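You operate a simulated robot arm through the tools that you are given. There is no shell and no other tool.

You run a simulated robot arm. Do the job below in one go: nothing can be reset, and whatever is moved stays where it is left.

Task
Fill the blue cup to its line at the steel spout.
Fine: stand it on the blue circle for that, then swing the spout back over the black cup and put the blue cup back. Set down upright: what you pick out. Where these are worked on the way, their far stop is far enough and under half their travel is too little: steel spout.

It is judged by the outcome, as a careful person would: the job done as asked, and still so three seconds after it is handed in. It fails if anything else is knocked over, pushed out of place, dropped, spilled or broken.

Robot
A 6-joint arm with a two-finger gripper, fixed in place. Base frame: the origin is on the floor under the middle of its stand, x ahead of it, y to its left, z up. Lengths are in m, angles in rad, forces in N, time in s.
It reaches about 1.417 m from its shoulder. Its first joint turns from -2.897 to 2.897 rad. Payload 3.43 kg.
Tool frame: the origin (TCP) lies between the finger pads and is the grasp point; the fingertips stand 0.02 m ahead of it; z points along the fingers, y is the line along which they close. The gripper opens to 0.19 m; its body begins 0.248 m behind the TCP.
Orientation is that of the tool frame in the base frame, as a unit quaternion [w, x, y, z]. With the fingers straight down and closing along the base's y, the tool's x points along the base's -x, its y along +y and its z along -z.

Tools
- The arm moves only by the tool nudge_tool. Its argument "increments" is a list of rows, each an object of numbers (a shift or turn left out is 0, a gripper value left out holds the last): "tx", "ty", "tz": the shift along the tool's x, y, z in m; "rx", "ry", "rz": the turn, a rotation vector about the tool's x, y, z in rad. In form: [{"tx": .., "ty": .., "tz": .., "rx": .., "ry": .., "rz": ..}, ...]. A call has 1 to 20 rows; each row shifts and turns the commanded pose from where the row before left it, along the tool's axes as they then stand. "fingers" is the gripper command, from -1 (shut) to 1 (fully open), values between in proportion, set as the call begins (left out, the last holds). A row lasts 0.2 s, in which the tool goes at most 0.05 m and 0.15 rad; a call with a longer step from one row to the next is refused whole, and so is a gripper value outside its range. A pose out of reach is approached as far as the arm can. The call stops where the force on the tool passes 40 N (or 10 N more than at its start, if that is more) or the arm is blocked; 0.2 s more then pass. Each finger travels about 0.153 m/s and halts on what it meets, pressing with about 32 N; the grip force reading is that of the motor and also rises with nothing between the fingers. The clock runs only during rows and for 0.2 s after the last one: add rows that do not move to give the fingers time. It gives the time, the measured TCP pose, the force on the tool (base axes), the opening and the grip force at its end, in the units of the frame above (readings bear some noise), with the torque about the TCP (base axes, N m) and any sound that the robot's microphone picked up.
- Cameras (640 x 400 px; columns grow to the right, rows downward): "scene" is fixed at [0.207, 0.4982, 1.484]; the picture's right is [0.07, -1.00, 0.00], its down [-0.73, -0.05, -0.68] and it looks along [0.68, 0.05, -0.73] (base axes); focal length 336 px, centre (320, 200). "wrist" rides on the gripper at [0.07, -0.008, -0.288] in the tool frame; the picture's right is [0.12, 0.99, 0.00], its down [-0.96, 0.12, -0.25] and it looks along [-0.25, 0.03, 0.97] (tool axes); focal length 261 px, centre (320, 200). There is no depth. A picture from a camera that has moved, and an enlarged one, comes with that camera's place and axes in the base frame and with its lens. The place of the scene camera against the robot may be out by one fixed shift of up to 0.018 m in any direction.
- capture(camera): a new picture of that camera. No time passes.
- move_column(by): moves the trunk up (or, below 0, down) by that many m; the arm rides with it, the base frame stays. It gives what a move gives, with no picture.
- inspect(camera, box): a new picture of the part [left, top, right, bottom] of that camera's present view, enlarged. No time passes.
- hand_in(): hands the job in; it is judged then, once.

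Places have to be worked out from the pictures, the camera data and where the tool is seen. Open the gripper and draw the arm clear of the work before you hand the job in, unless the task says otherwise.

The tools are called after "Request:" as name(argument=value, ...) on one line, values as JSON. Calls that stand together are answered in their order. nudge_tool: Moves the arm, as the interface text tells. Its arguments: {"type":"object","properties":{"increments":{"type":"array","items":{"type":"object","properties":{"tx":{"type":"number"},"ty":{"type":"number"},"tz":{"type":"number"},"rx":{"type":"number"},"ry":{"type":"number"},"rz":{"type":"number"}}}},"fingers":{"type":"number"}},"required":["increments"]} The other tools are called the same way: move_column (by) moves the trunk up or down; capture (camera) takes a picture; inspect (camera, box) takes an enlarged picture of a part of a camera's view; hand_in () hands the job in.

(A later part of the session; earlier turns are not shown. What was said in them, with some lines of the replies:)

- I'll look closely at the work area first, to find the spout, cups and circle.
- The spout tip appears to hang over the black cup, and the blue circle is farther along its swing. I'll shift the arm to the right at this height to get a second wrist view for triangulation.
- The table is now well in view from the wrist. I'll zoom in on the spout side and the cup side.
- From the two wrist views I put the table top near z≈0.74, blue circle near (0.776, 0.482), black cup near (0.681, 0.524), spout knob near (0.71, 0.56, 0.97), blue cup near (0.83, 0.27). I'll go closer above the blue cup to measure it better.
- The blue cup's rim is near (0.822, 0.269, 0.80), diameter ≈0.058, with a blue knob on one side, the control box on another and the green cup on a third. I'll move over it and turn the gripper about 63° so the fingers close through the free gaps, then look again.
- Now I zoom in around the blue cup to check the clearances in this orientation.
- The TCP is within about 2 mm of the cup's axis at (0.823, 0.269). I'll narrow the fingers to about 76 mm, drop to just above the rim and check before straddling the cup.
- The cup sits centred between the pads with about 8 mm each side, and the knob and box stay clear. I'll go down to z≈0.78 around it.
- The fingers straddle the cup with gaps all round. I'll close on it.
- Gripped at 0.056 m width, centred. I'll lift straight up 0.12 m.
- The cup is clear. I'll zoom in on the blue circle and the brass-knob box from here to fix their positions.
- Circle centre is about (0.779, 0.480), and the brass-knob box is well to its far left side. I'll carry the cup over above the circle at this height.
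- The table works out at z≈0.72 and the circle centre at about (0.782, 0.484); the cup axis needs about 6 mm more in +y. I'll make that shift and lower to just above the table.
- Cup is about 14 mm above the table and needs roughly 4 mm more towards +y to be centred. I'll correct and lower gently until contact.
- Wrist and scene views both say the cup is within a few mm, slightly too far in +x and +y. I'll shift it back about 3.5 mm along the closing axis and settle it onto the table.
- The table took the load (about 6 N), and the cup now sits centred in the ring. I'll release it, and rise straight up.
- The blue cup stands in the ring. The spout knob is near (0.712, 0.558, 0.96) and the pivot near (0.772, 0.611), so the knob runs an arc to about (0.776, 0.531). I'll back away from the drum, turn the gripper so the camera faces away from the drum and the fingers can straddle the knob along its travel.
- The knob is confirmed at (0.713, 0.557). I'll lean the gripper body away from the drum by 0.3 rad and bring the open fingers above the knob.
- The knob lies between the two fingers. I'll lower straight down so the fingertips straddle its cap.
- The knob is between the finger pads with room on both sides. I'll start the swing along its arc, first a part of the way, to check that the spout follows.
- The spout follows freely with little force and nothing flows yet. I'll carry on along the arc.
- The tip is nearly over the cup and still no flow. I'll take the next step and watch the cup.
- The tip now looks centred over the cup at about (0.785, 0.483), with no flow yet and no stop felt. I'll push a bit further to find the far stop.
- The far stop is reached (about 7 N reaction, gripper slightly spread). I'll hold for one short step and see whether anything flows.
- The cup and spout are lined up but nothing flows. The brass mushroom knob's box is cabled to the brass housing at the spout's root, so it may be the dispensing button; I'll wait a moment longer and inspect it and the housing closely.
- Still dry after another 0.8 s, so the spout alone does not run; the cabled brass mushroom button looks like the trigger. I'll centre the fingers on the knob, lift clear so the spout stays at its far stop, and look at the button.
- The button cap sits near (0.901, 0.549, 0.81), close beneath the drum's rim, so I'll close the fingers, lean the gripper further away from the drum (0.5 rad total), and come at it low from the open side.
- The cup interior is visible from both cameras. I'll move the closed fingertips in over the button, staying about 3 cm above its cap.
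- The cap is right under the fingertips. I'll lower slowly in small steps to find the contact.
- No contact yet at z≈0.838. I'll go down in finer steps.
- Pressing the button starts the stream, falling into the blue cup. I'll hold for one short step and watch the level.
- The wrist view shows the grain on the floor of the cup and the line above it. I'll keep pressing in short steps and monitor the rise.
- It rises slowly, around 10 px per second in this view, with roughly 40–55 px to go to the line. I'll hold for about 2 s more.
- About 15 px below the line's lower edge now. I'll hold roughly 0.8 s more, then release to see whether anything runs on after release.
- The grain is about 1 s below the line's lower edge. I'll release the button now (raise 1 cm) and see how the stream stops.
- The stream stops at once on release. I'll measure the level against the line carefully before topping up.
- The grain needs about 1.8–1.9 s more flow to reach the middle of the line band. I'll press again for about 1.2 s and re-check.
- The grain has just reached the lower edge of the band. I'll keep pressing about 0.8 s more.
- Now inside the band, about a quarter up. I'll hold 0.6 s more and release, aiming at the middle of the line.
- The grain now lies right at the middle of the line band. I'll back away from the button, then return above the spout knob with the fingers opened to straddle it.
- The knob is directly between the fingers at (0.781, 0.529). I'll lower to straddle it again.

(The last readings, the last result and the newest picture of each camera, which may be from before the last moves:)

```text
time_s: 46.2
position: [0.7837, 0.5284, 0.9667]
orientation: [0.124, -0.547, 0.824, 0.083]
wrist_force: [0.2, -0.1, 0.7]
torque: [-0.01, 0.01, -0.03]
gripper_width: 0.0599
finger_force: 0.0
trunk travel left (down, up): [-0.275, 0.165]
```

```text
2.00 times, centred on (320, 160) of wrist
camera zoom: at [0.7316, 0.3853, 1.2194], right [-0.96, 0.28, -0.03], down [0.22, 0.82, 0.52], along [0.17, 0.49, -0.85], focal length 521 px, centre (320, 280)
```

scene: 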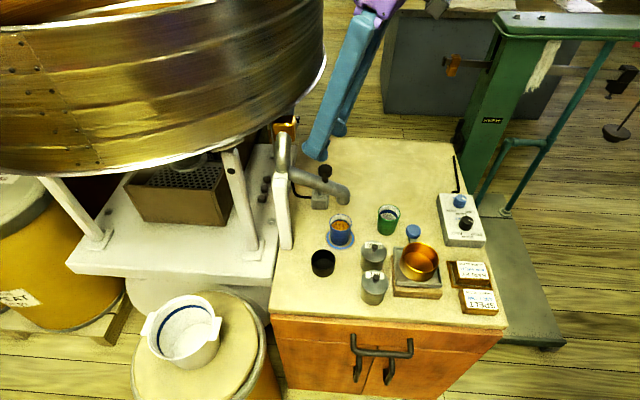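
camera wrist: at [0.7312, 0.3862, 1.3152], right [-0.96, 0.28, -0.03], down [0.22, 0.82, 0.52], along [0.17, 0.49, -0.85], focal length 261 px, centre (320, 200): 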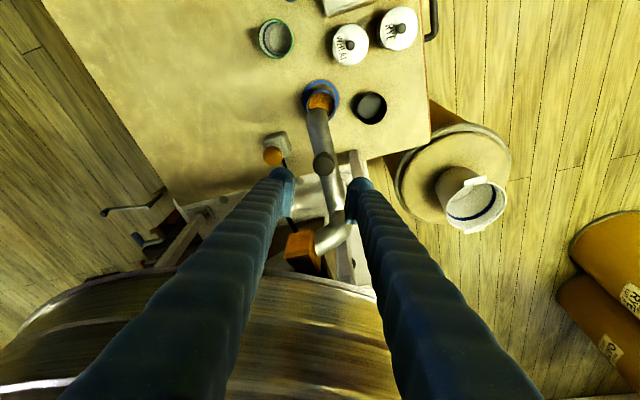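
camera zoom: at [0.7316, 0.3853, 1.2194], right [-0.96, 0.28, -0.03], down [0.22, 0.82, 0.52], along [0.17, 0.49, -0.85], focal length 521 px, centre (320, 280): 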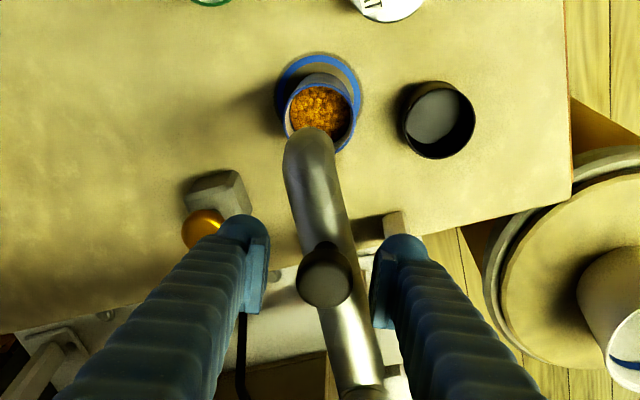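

The knob is straddled. I'll sweep it back along the arc towards the black cup.

Request:
nudge_tool(increments=[{"tx": -0.0015, "ty": 0.0142, "tz": 0.0005}, {"tx": 0.0071, "ty": 0.0164, "tz": -0.0022}, {"tx": 0.0034, "ty": 0.0177, "tz": -0.001}, {"tx": -0.0005, "ty": 0.0181, "tz": 0.0001}, {"tx": -0.0034, "ty": 0.0149, "tz": 0.0011}])

Request:
inspect(camera="wrist", box=[220, 60, 420, 260])

Request:
inspect(camera="scene", box=[270, 120, 390, 290])

```text
time_s: 47.4
position: [0.7061, 0.5557, 0.9656]
orientation: [0.124, -0.547, 0.824, 0.083]
wrist_force: [0.0, -0.3, -0.5]
torque: [0.02, -0.02, -0.02]
gripper_width: 0.0597
finger_force: 0.0
trunk travel left (down, up): [-0.275, 0.165]
```

```text
2.00 times, centred on (320, 160) of wrist
camera zoom: at [0.6549, 0.4127, 1.2195], right [-0.96, 0.28, -0.03], down [0.22, 0.82, 0.52], along [0.17, 0.49, -0.85], focal length 521 px, centre (320, 280)
```

zoom: 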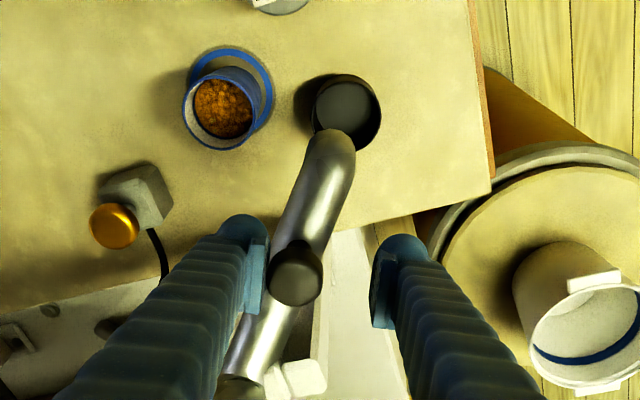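

```text
2.35 times, centred on (330, 205) of scene
camera zoom: at [0.207, 0.4982, 1.484], right [0.07, -1.0, 0.0], down [-0.73, -0.05, -0.68], along [0.68, 0.05, -0.73], focal length 789 px, centre (296, 188)
```

zoom: 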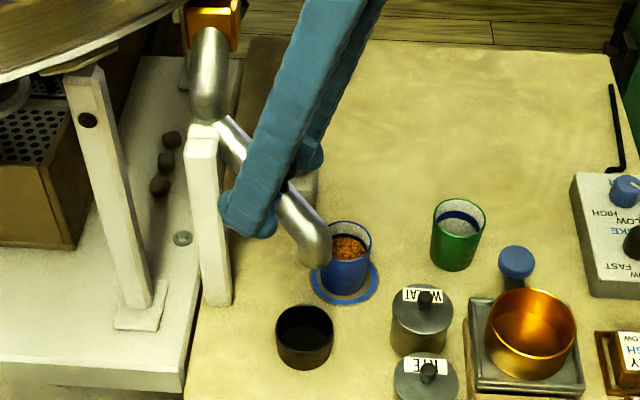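

Almost back; I'll finish the last bit until I feel the near stop.

Request:
nudge_tool(increments=[{"tx": -0.0033, "ty": 0.0085, "tz": 0.0011}, {"tx": -0.0027, "ty": 0.006, "tz": 0.0009}, {}])

Request:
inspect(camera="wrist", box=[220, 60, 420, 260])

Request:
inspect(camera="scene", box=[270, 120, 390, 290])

```text
time_s: 48.2
position: [0.6974, 0.5678, 0.9653]
orientation: [0.124, -0.546, 0.824, 0.083]
wrist_force: [10.3, -10.2, 0.1]
torque: [0.13, 0.08, -0.11]
gripper_width: 0.0669
finger_force: 6.4
trunk travel left (down, up): [-0.275, 0.165]
```

```text
2.00 times, centred on (320, 160) of wrist
camera zoom: at [0.6456, 0.423, 1.2192], right [-0.96, 0.28, -0.03], down [0.22, 0.82, 0.52], along [0.17, 0.49, -0.85], focal length 521 px, centre (320, 280)
```

zoom: 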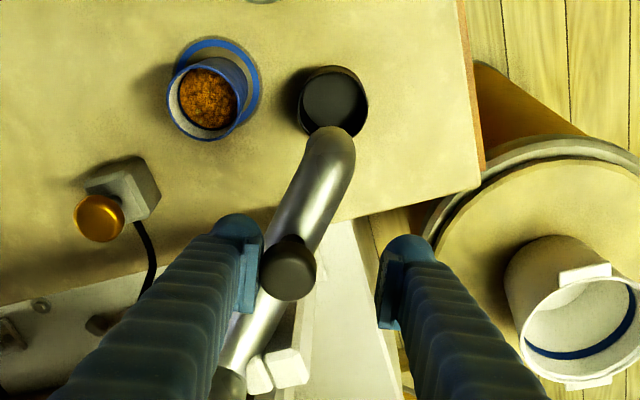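

```text
2.35 times, centred on (330, 205) of scene
camera zoom: at [0.207, 0.4982, 1.484], right [0.07, -1.0, 0.0], down [-0.73, -0.05, -0.68], along [0.68, 0.05, -0.73], focal length 789 px, centre (296, 188)
```

zoom: 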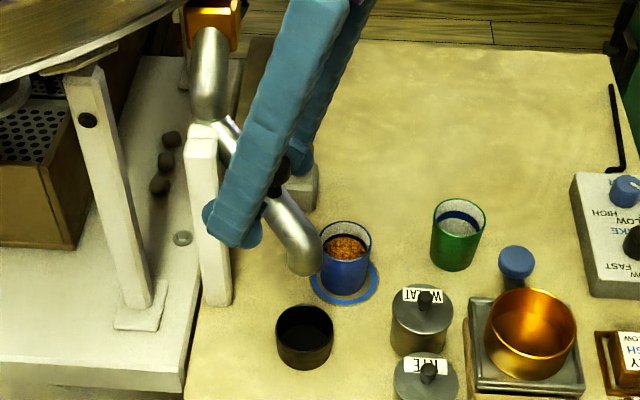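

The near stop is felt (about 14 N) and the tip is back over the black cup. I'll centre the fingers, lift clear of the knob, move off and straighten the gripper.

Request:
nudge_tool(increments=[{"ty": -0.008}, {"ty": -0.008}, {"tx": -0.0094, "tz": -0.0303}, {"tx": -0.0094, "tz": -0.0303}, {"tx": -0.0093, "tz": -0.0302}, {"tx": 0.0298, "ty": -0.0153, "tz": -0.0092}, {"tx": 0.0298, "ty": -0.0153, "tz": -0.0092}, {"tx": 0.0297, "ty": -0.0153, "tz": -0.0092}, {"ry": 0.15}, {"ry": 0.15}, {}])

Request:
capture(camera="scene")

Request:
capture(camera="wrist")

```text
time_s: 50.6
position: [0.7154, 0.4572, 1.0611]
orientation: [-0.001, -0.553, 0.833, 0.0]
wrist_force: [0.4, 0.3, 0.2]
torque: [0.02, -0.03, 0.01]
gripper_width: 0.0597
finger_force: 0.1
trunk travel left (down, up): [-0.275, 0.165]
```

```text
taken
```

scene: 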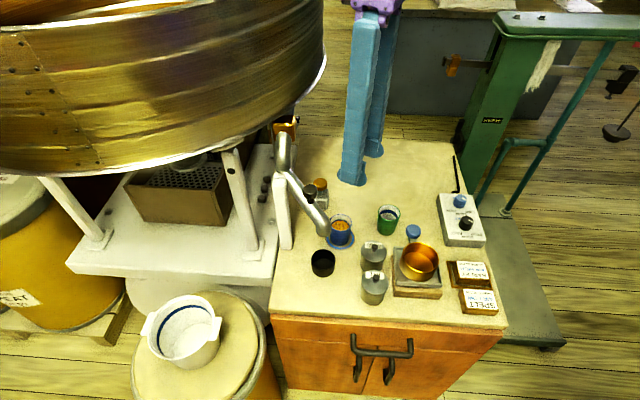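

```text
taken
camera wrist: at [0.6964, 0.3892, 1.3479], right [-0.96, 0.28, 0.0], down [0.27, 0.93, 0.25], along [0.07, 0.24, -0.97], focal length 261 px, centre (320, 200)
```

wrist: 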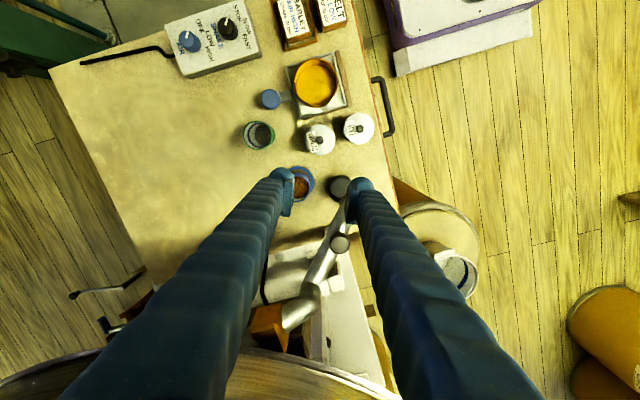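

The spout is back exactly as at the start. I'll turn the gripper back to the grasp orientation and open it to 76 mm.

Request:
nudge_tool(fingers=-0.2, increments=[{"rz": 0.142}, {"rz": 0.142}, {"rz": 0.142}, {"rz": 0.142}, {"rz": 0.142}, {"rz": 0.142}, {"rz": 0.142}, {"rz": 0.142}, {"rz": 0.142}, {"rz": 0.142}, {"rz": 0.142}, {"rz": 0.142}, {"rz": 0.142}, {"rz": 0.142}, {"rz": 0.142}, {"rz": 0.142}, {"ty": 0.0337, "tz": 0.015}, {"ty": 0.0338, "tz": 0.015}, {}])

Request:
capture(camera="wrist")

Request:
inspect(camera="wrist", box=[260, 110, 400, 210])

```text
time_s: 54.6
position: [0.7755, 0.4876, 1.0309]
orientation: [0.0, 0.524, 0.852, 0.001]
wrist_force: [-0.1, -0.7, 0.3]
torque: [0.01, -0.04, 0.01]
gripper_width: 0.076
finger_force: 0.1
trunk travel left (down, up): [-0.275, 0.165]
```

```text
taken
camera wrist: at [0.7366, 0.5469, 1.3176], right [0.83, 0.56, 0.0], down [0.54, -0.81, 0.25], along [0.14, -0.21, -0.97], focal length 261 px, centre (320, 200)
```

wrist: 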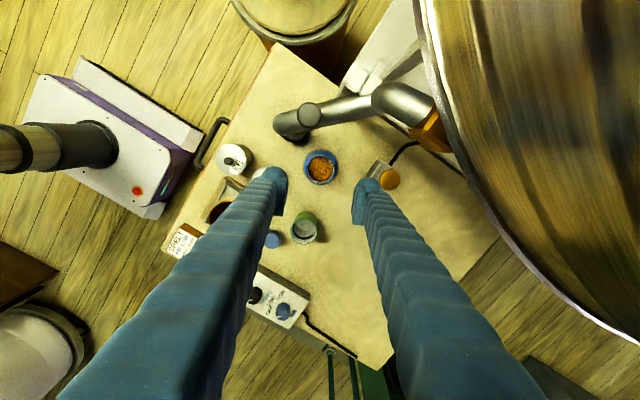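

```text
4.00 times, centred on (330, 160) of wrist
camera zoom: at [0.7366, 0.5469, 1.3176], right [0.83, 0.56, 0.0], down [0.54, -0.81, 0.25], along [0.14, -0.21, -0.97], focal length 1043 px, centre (280, 360)
```

zoom: 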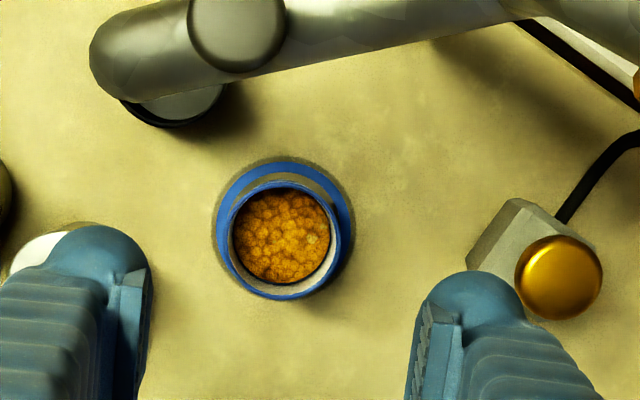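

Everything looks the same as when I left the cup. I'll lower to just above the rim and check alignment.

Request:
nudge_tool(increments=[{"tz": 0.04}, {"tz": 0.04}, {"tz": 0.04}, {"tz": 0.04}, {"tz": 0.03}, {}])

Request:
inspect(camera="wrist", box=[250, 130, 400, 240])

```text
time_s: 56.0
position: [0.7756, 0.4888, 0.84]
orientation: [0.0, 0.523, 0.852, -0.001]
wrist_force: [0.2, 0.5, -0.2]
torque: [-0.04, 0.01, -0.01]
gripper_width: 0.0762
finger_force: 0.1
trunk travel left (down, up): [-0.275, 0.165]
```

```text
3.64 times, centred on (325, 185) of wrist
camera zoom: at [0.736, 0.5479, 1.1282], right [0.83, 0.56, 0.0], down [0.54, -0.81, 0.25], along [0.14, -0.21, -0.97], focal length 948 px, centre (302, 254)
```

zoom: 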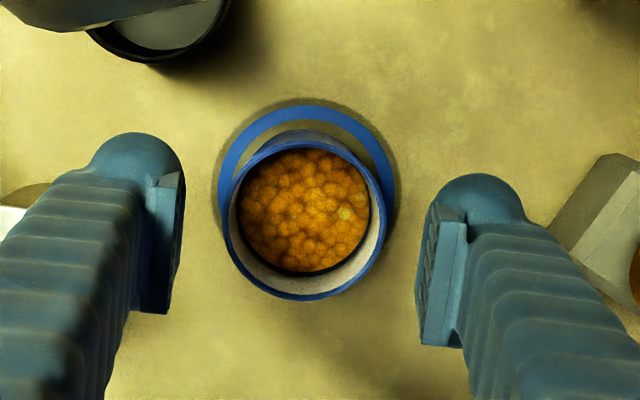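

Aligned as in the first grasp. I'll go down around the cup and close gently on it.

Request:
nudge_tool(increments=[{"tz": 0.02}, {"tz": 0.02}, {"tz": 0.018}, {}])

Request:
nudge_tool(fingers=-1, increments=[{}, {}, {}, {}])

Request:
inspect(camera="wrist", box=[250, 130, 400, 240])

```text
time_s: 57.0
position: [0.7751, 0.4895, 0.7824]
orientation: [0.0, 0.523, 0.852, 0.0]
wrist_force: [-0.6, -0.1, -0.2]
torque: [-0.01, 0.02, -0.03]
gripper_width: 0.076
finger_force: 0.0
trunk travel left (down, up): [-0.275, 0.165]
```

```text
time_s: 58.0
position: [0.7744, 0.4882, 0.7811]
orientation: [-0.001, 0.522, 0.853, -0.001]
wrist_force: [0.4, -0.1, 1.3]
torque: [0.05, -0.04, -0.01]
gripper_width: 0.0557
finger_force: 32.4
trunk travel left (down, up): [-0.275, 0.165]
```

```text
3.64 times, centred on (325, 185) of wrist
camera zoom: at [0.7367, 0.5474, 1.0689], right [0.83, 0.56, 0.0], down [0.54, -0.81, 0.25], along [0.14, -0.21, -0.97], focal length 948 px, centre (302, 254)
```

zoom: 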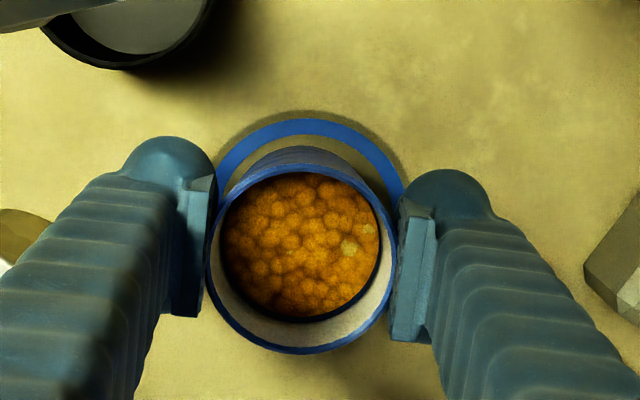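

Firm grip at the same width as before. I'll lift slowly, 0.12 m straight up.

Request:
nudge_tool(increments=[{"tz": -0.005}, {"tz": -0.01}, {"tz": -0.015}, {"tz": -0.02}, {"tz": -0.02}, {"tz": -0.02}, {"tz": -0.015}, {"tz": -0.01}, {"tz": -0.005}, {}])

Request:
capture(camera="scene")

Request:
inspect(camera="wrist", box=[250, 130, 400, 240])

```text
time_s: 60.2
position: [0.7764, 0.4883, 0.9022]
orientation: [-0.001, 0.523, 0.853, 0.001]
wrist_force: [-0.8, -0.5, -0.6]
torque: [0.01, -0.02, 0.02]
gripper_width: 0.0555
finger_force: 31.9
trunk travel left (down, up): [-0.275, 0.165]
```

```text
taken
```

scene: 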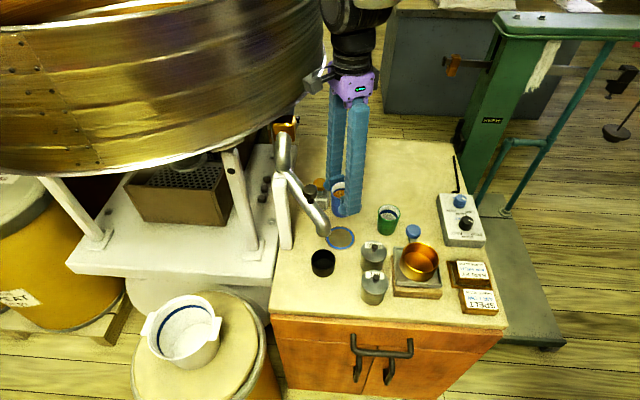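

```text
3.64 times, centred on (325, 185) of wrist
camera zoom: at [0.7369, 0.5474, 1.1894], right [0.83, 0.56, 0.0], down [0.54, -0.81, 0.25], along [0.14, -0.21, -0.97], focal length 948 px, centre (302, 254)
```

zoom: 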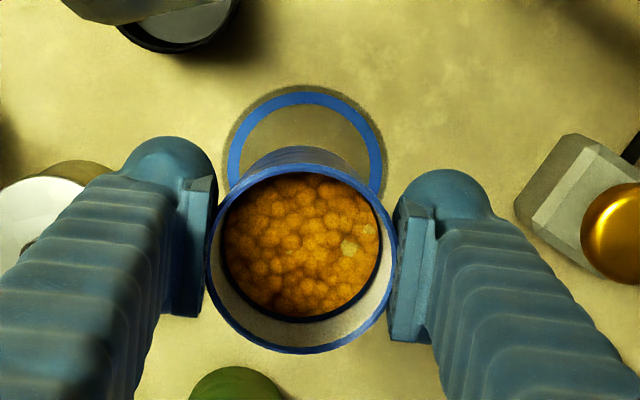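

The cup is lifted level with nothing spilled. I'll carry it back smoothly above its original spot.

Request:
nudge_tool(increments=[{"tx": -0.0086, "ty": -0.0023}, {"tx": -0.0172, "ty": -0.0046}, {"tx": -0.0237, "ty": -0.0064}, {"tx": -0.028, "ty": -0.0076}, {"tx": -0.0302, "ty": -0.0082}, {"tx": -0.0302, "ty": -0.0082}, {"tx": -0.028, "ty": -0.0076}, {"tx": -0.0237, "ty": -0.0064}, {"tx": -0.0172, "ty": -0.0046}, {"tx": -0.0088, "ty": -0.0023}, {}])

Request:
inspect(camera="wrist", box=[250, 110, 400, 240])

Request:
capture(camera="scene")

```text
time_s: 62.6
position: [0.8224, 0.2691, 0.9017]
orientation: [-0.001, 0.522, 0.853, -0.001]
wrist_force: [0.0, -0.2, -0.7]
torque: [0.03, -0.04, 0.03]
gripper_width: 0.0552
finger_force: 31.7
trunk travel left (down, up): [-0.275, 0.165]
```

```text
3.08 times, centred on (325, 175) of wrist
camera zoom: at [0.7833, 0.3279, 1.1892], right [0.83, 0.56, 0.0], down [0.54, -0.81, 0.25], along [0.14, -0.21, -0.97], focal length 802 px, centre (305, 277)
```

zoom: 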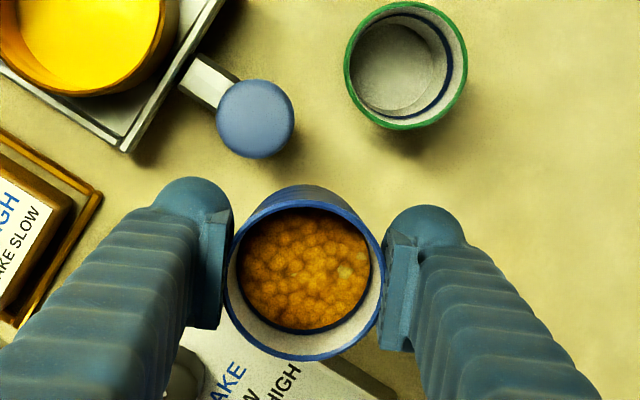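

```text
taken
```

scene: 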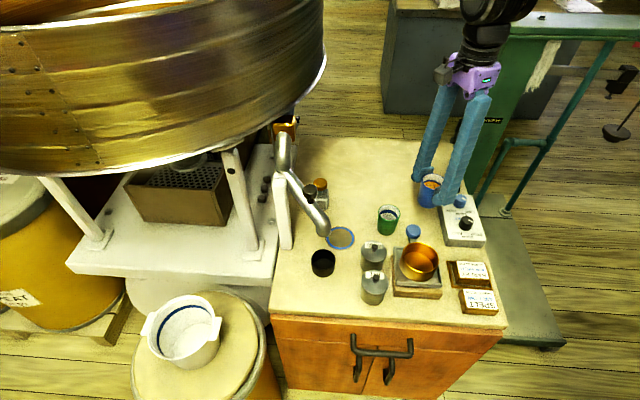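

It is right above its former spot (same view as when first lifted, within ~1 mm). I'll lower it smoothly, slowing near the table.

Request:
nudge_tool(increments=[{"tz": 0.01}, {"tz": 0.018}, {"tz": 0.022}, {"tz": 0.022}, {"tz": 0.018}, {"tz": 0.012}, {"tz": 0.008}, {}])

Request:
inspect(camera="wrist", box=[250, 130, 400, 240])

Request:
inspect(camera="scene", box=[370, 180, 490, 280])

```text
time_s: 64.4
position: [0.8224, 0.2695, 0.7915]
orientation: [0.002, 0.523, 0.852, 0.0]
wrist_force: [0.1, 0.4, -0.5]
torque: [0.04, -0.02, -0.02]
gripper_width: 0.0551
finger_force: 31.9
trunk travel left (down, up): [-0.275, 0.165]
```

```text
3.64 times, centred on (325, 185) of wrist
camera zoom: at [0.7833, 0.328, 1.0791], right [0.83, 0.56, 0.0], down [0.54, -0.81, 0.25], along [0.14, -0.21, -0.97], focal length 948 px, centre (302, 254)
```

zoom: 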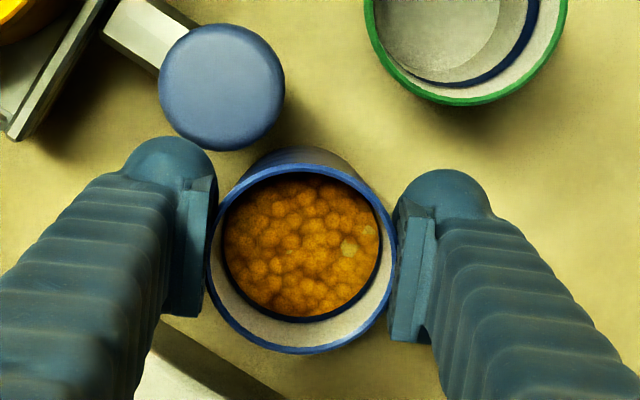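

```text
4.00 times, centred on (430, 230) of scene
camera zoom: at [0.207, 0.4982, 1.484], right [0.07, -1.0, 0.0], down [-0.73, -0.05, -0.68], along [0.68, 0.05, -0.73], focal length 1342 px, centre (-120, 80)
```

zoom: 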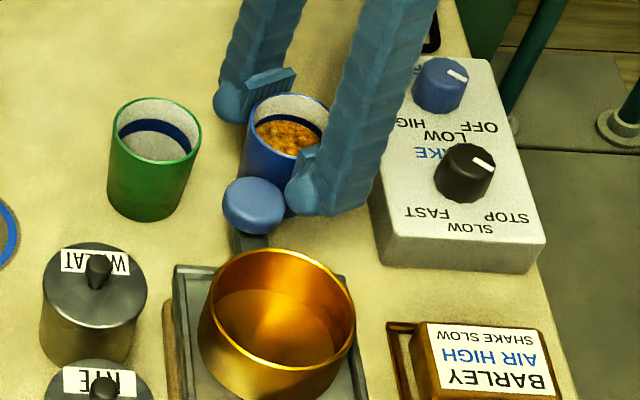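

About 1 cm above the table and clear of the knob and box. I'll ease it down to contact.

Request:
nudge_tool(increments=[{"tz": 0.004}, {"tz": 0.003}, {"tz": 0.002}, {"tz": 0.001}, {}])

```text
time_s: 65.6
position: [0.8224, 0.2707, 0.7822]
orientation: [0.0, 0.522, 0.853, 0.0]
wrist_force: [0.9, -0.4, -0.3]
torque: [-0.02, 0.03, 0.02]
gripper_width: 0.0549
finger_force: 32.1
trunk travel left (down, up): [-0.275, 0.165]
```

No contact force yet at z≈0.782; I'll take 1 mm steps until the table carries it.

Request:
nudge_tool(increments=[{"tz": 0.001}, {}])

Request:
nudge_tool(increments=[{"tz": 0.0008}, {}])

```text
time_s: 66.2
position: [0.8218, 0.2701, 0.781]
orientation: [0.0, 0.523, 0.852, 0.0]
wrist_force: [-0.4, -0.1, 3.5]
torque: [-0.06, 0.08, -0.02]
gripper_width: 0.0554
finger_force: 32.0
trunk travel left (down, up): [-0.275, 0.165]
```

```text
time_s: 66.8
position: [0.8232, 0.2697, 0.7809]
orientation: [0.0, 0.522, 0.853, 0.0]
wrist_force: [-0.2, -0.4, 11.6]
torque: [-0.13, 0.13, 0.05]
gripper_width: 0.0551
finger_force: 32.2
trunk travel left (down, up): [-0.275, 0.165]
```

The table now carries the cup (3.5 then 11.6 N). I'll ease off slightly, open to 76 mm, and check.

Request:
nudge_tool(increments=[{"tz": -0.0008}, {}])

Request:
nudge_tool(fingers=-0.2, increments=[{}, {}, {}])

Request:
inspect(camera="wrist", box=[250, 130, 400, 240])

Request:
inspect(camera="scene", box=[370, 180, 490, 280])

```text
time_s: 67.4
position: [0.8214, 0.2698, 0.7815]
orientation: [0.0, 0.522, 0.853, 0.0]
wrist_force: [2.5, 0.1, 6.7]
torque: [0.02, -0.1, 0.02]
gripper_width: 0.0549
finger_force: 32.6
trunk travel left (down, up): [-0.275, 0.165]
```

```text
time_s: 68.2
position: [0.8224, 0.2697, 0.7811]
orientation: [0.0, 0.522, 0.853, -0.001]
wrist_force: [1.4, 0.1, -0.4]
torque: [-0.02, -0.01, -0.04]
gripper_width: 0.076
finger_force: 0.1
trunk travel left (down, up): [-0.275, 0.165]
```

```text
3.64 times, centred on (325, 185) of wrist
camera zoom: at [0.7826, 0.3285, 1.0684], right [0.83, 0.56, 0.0], down [0.54, -0.81, 0.25], along [0.14, -0.21, -0.97], focal length 948 px, centre (302, 254)
```

zoom: 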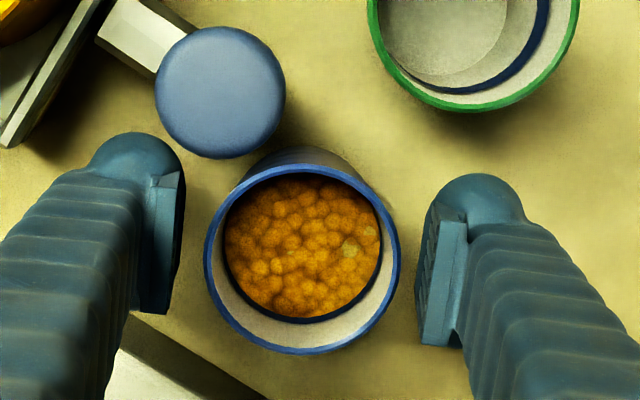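

```text
4.00 times, centred on (430, 230) of scene
camera zoom: at [0.207, 0.4982, 1.484], right [0.07, -1.0, 0.0], down [-0.73, -0.05, -0.68], along [0.68, 0.05, -0.73], focal length 1342 px, centre (-120, 80)
```

zoom: 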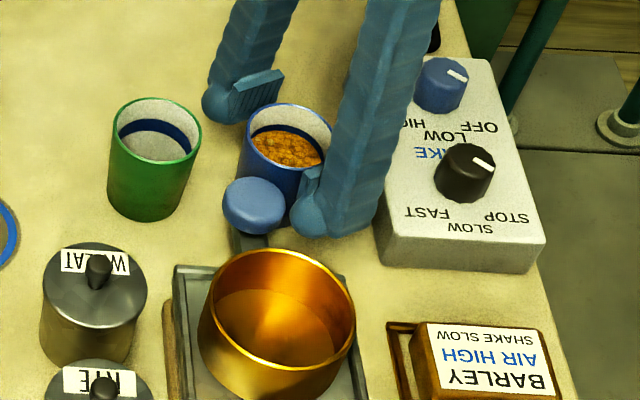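

The cup stands released in its old place, matching the original picture. I'll rise straight up and draw the arm back clear.

Request:
nudge_tool(increments=[{"tz": -0.01}, {"tz": -0.02}, {"tz": -0.03}, {"tz": -0.04}, {"tz": -0.04}, {"tz": -0.04}, {"tz": -0.04}, {"tz": -0.04}, {}])

Request:
nudge_tool(fingers=0.6, increments=[{"ty": -0.03, "tz": -0.02}, {"ty": -0.04, "tz": -0.02}, {"ty": -0.04, "tz": -0.02}, {"ty": -0.04, "tz": -0.02}, {"ty": -0.04, "tz": -0.01}, {"ty": -0.03}, {}])

Request:
capture(camera="scene")

Request:
inspect(camera="scene", box=[290, 150, 450, 270])

Request:
inspect(camera="scene", box=[400, 195, 445, 240])

```text
time_s: 70.2
position: [0.8217, 0.2721, 1.0405]
orientation: [0.0, 0.523, 0.853, -0.001]
wrist_force: [-1.0, 0.3, 0.1]
torque: [0.02, -0.01, 0.02]
gripper_width: 0.0757
finger_force: 0.1
trunk travel left (down, up): [-0.275, 0.165]
```

```text
time_s: 71.8
position: [0.6282, 0.1703, 1.1319]
orientation: [-0.001, 0.522, 0.853, -0.001]
wrist_force: [0.5, 0.7, 0.7]
torque: [0.0, 0.03, -0.01]
gripper_width: 0.152
finger_force: 0.0
trunk travel left (down, up): [-0.275, 0.165]
```

```text
taken
```

scene: 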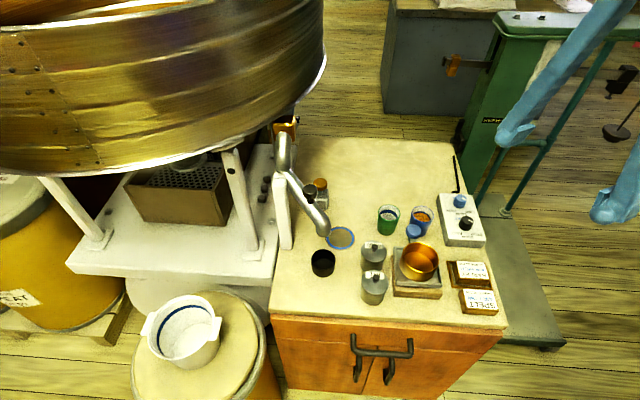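

```text
3.33 times, centred on (370, 210) of scene
camera zoom: at [0.207, 0.4982, 1.484], right [0.07, -1.0, 0.0], down [-0.73, -0.05, -0.68], along [0.68, 0.05, -0.73], focal length 1118 px, centre (153, 167)
```

zoom: 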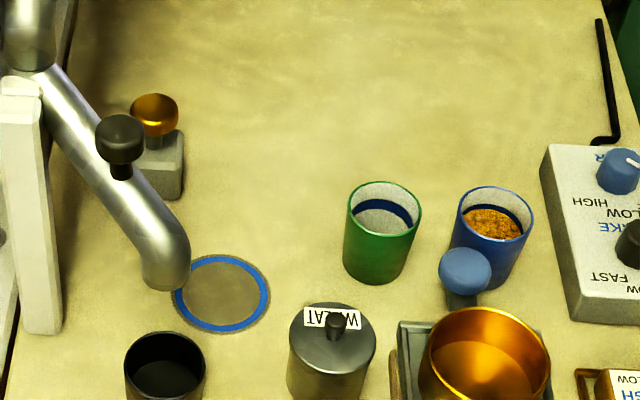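

```text
8.89 times, centred on (422, 218) of scene
camera zoom: at [0.207, 0.4982, 1.484], right [0.07, -1.0, 0.0], down [-0.73, -0.05, -0.68], along [0.68, 0.05, -0.73], focal length 2982 px, centre (-591, 44)
```

zoom: 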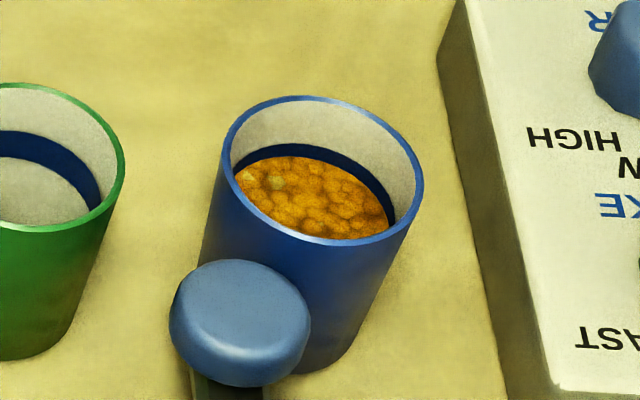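

The blue cup is back in its place, upright and filled to the middle of its line. The spout is over the black cup, nothing else has moved, and the gripper is open and clear. I'm handing in.

Request:
hand_in()

```text
The job is handed in.
```

The blue cup is filled to the middle of its line and back in its original spot, upright, with the steel spout swung back to its stop over the black cup. I've handed the job in; I haven't had a result back on how it was judged.

- **Filling:** swinging the spout over the cup did not start the flow on its own. I had to press the brass button on the small box behind it. The button runs the spout only while held, so I topped up in short presses and stopped at the middle of the band.
- **Spout:** it went to its far stop over the blue circle for filling, then back to its near stop over the black cup.
- **Everything else:** nothing spilled in the pictures I took, and nothing else on the table looked moved. The gripper was open and clear of the work before I handed in.
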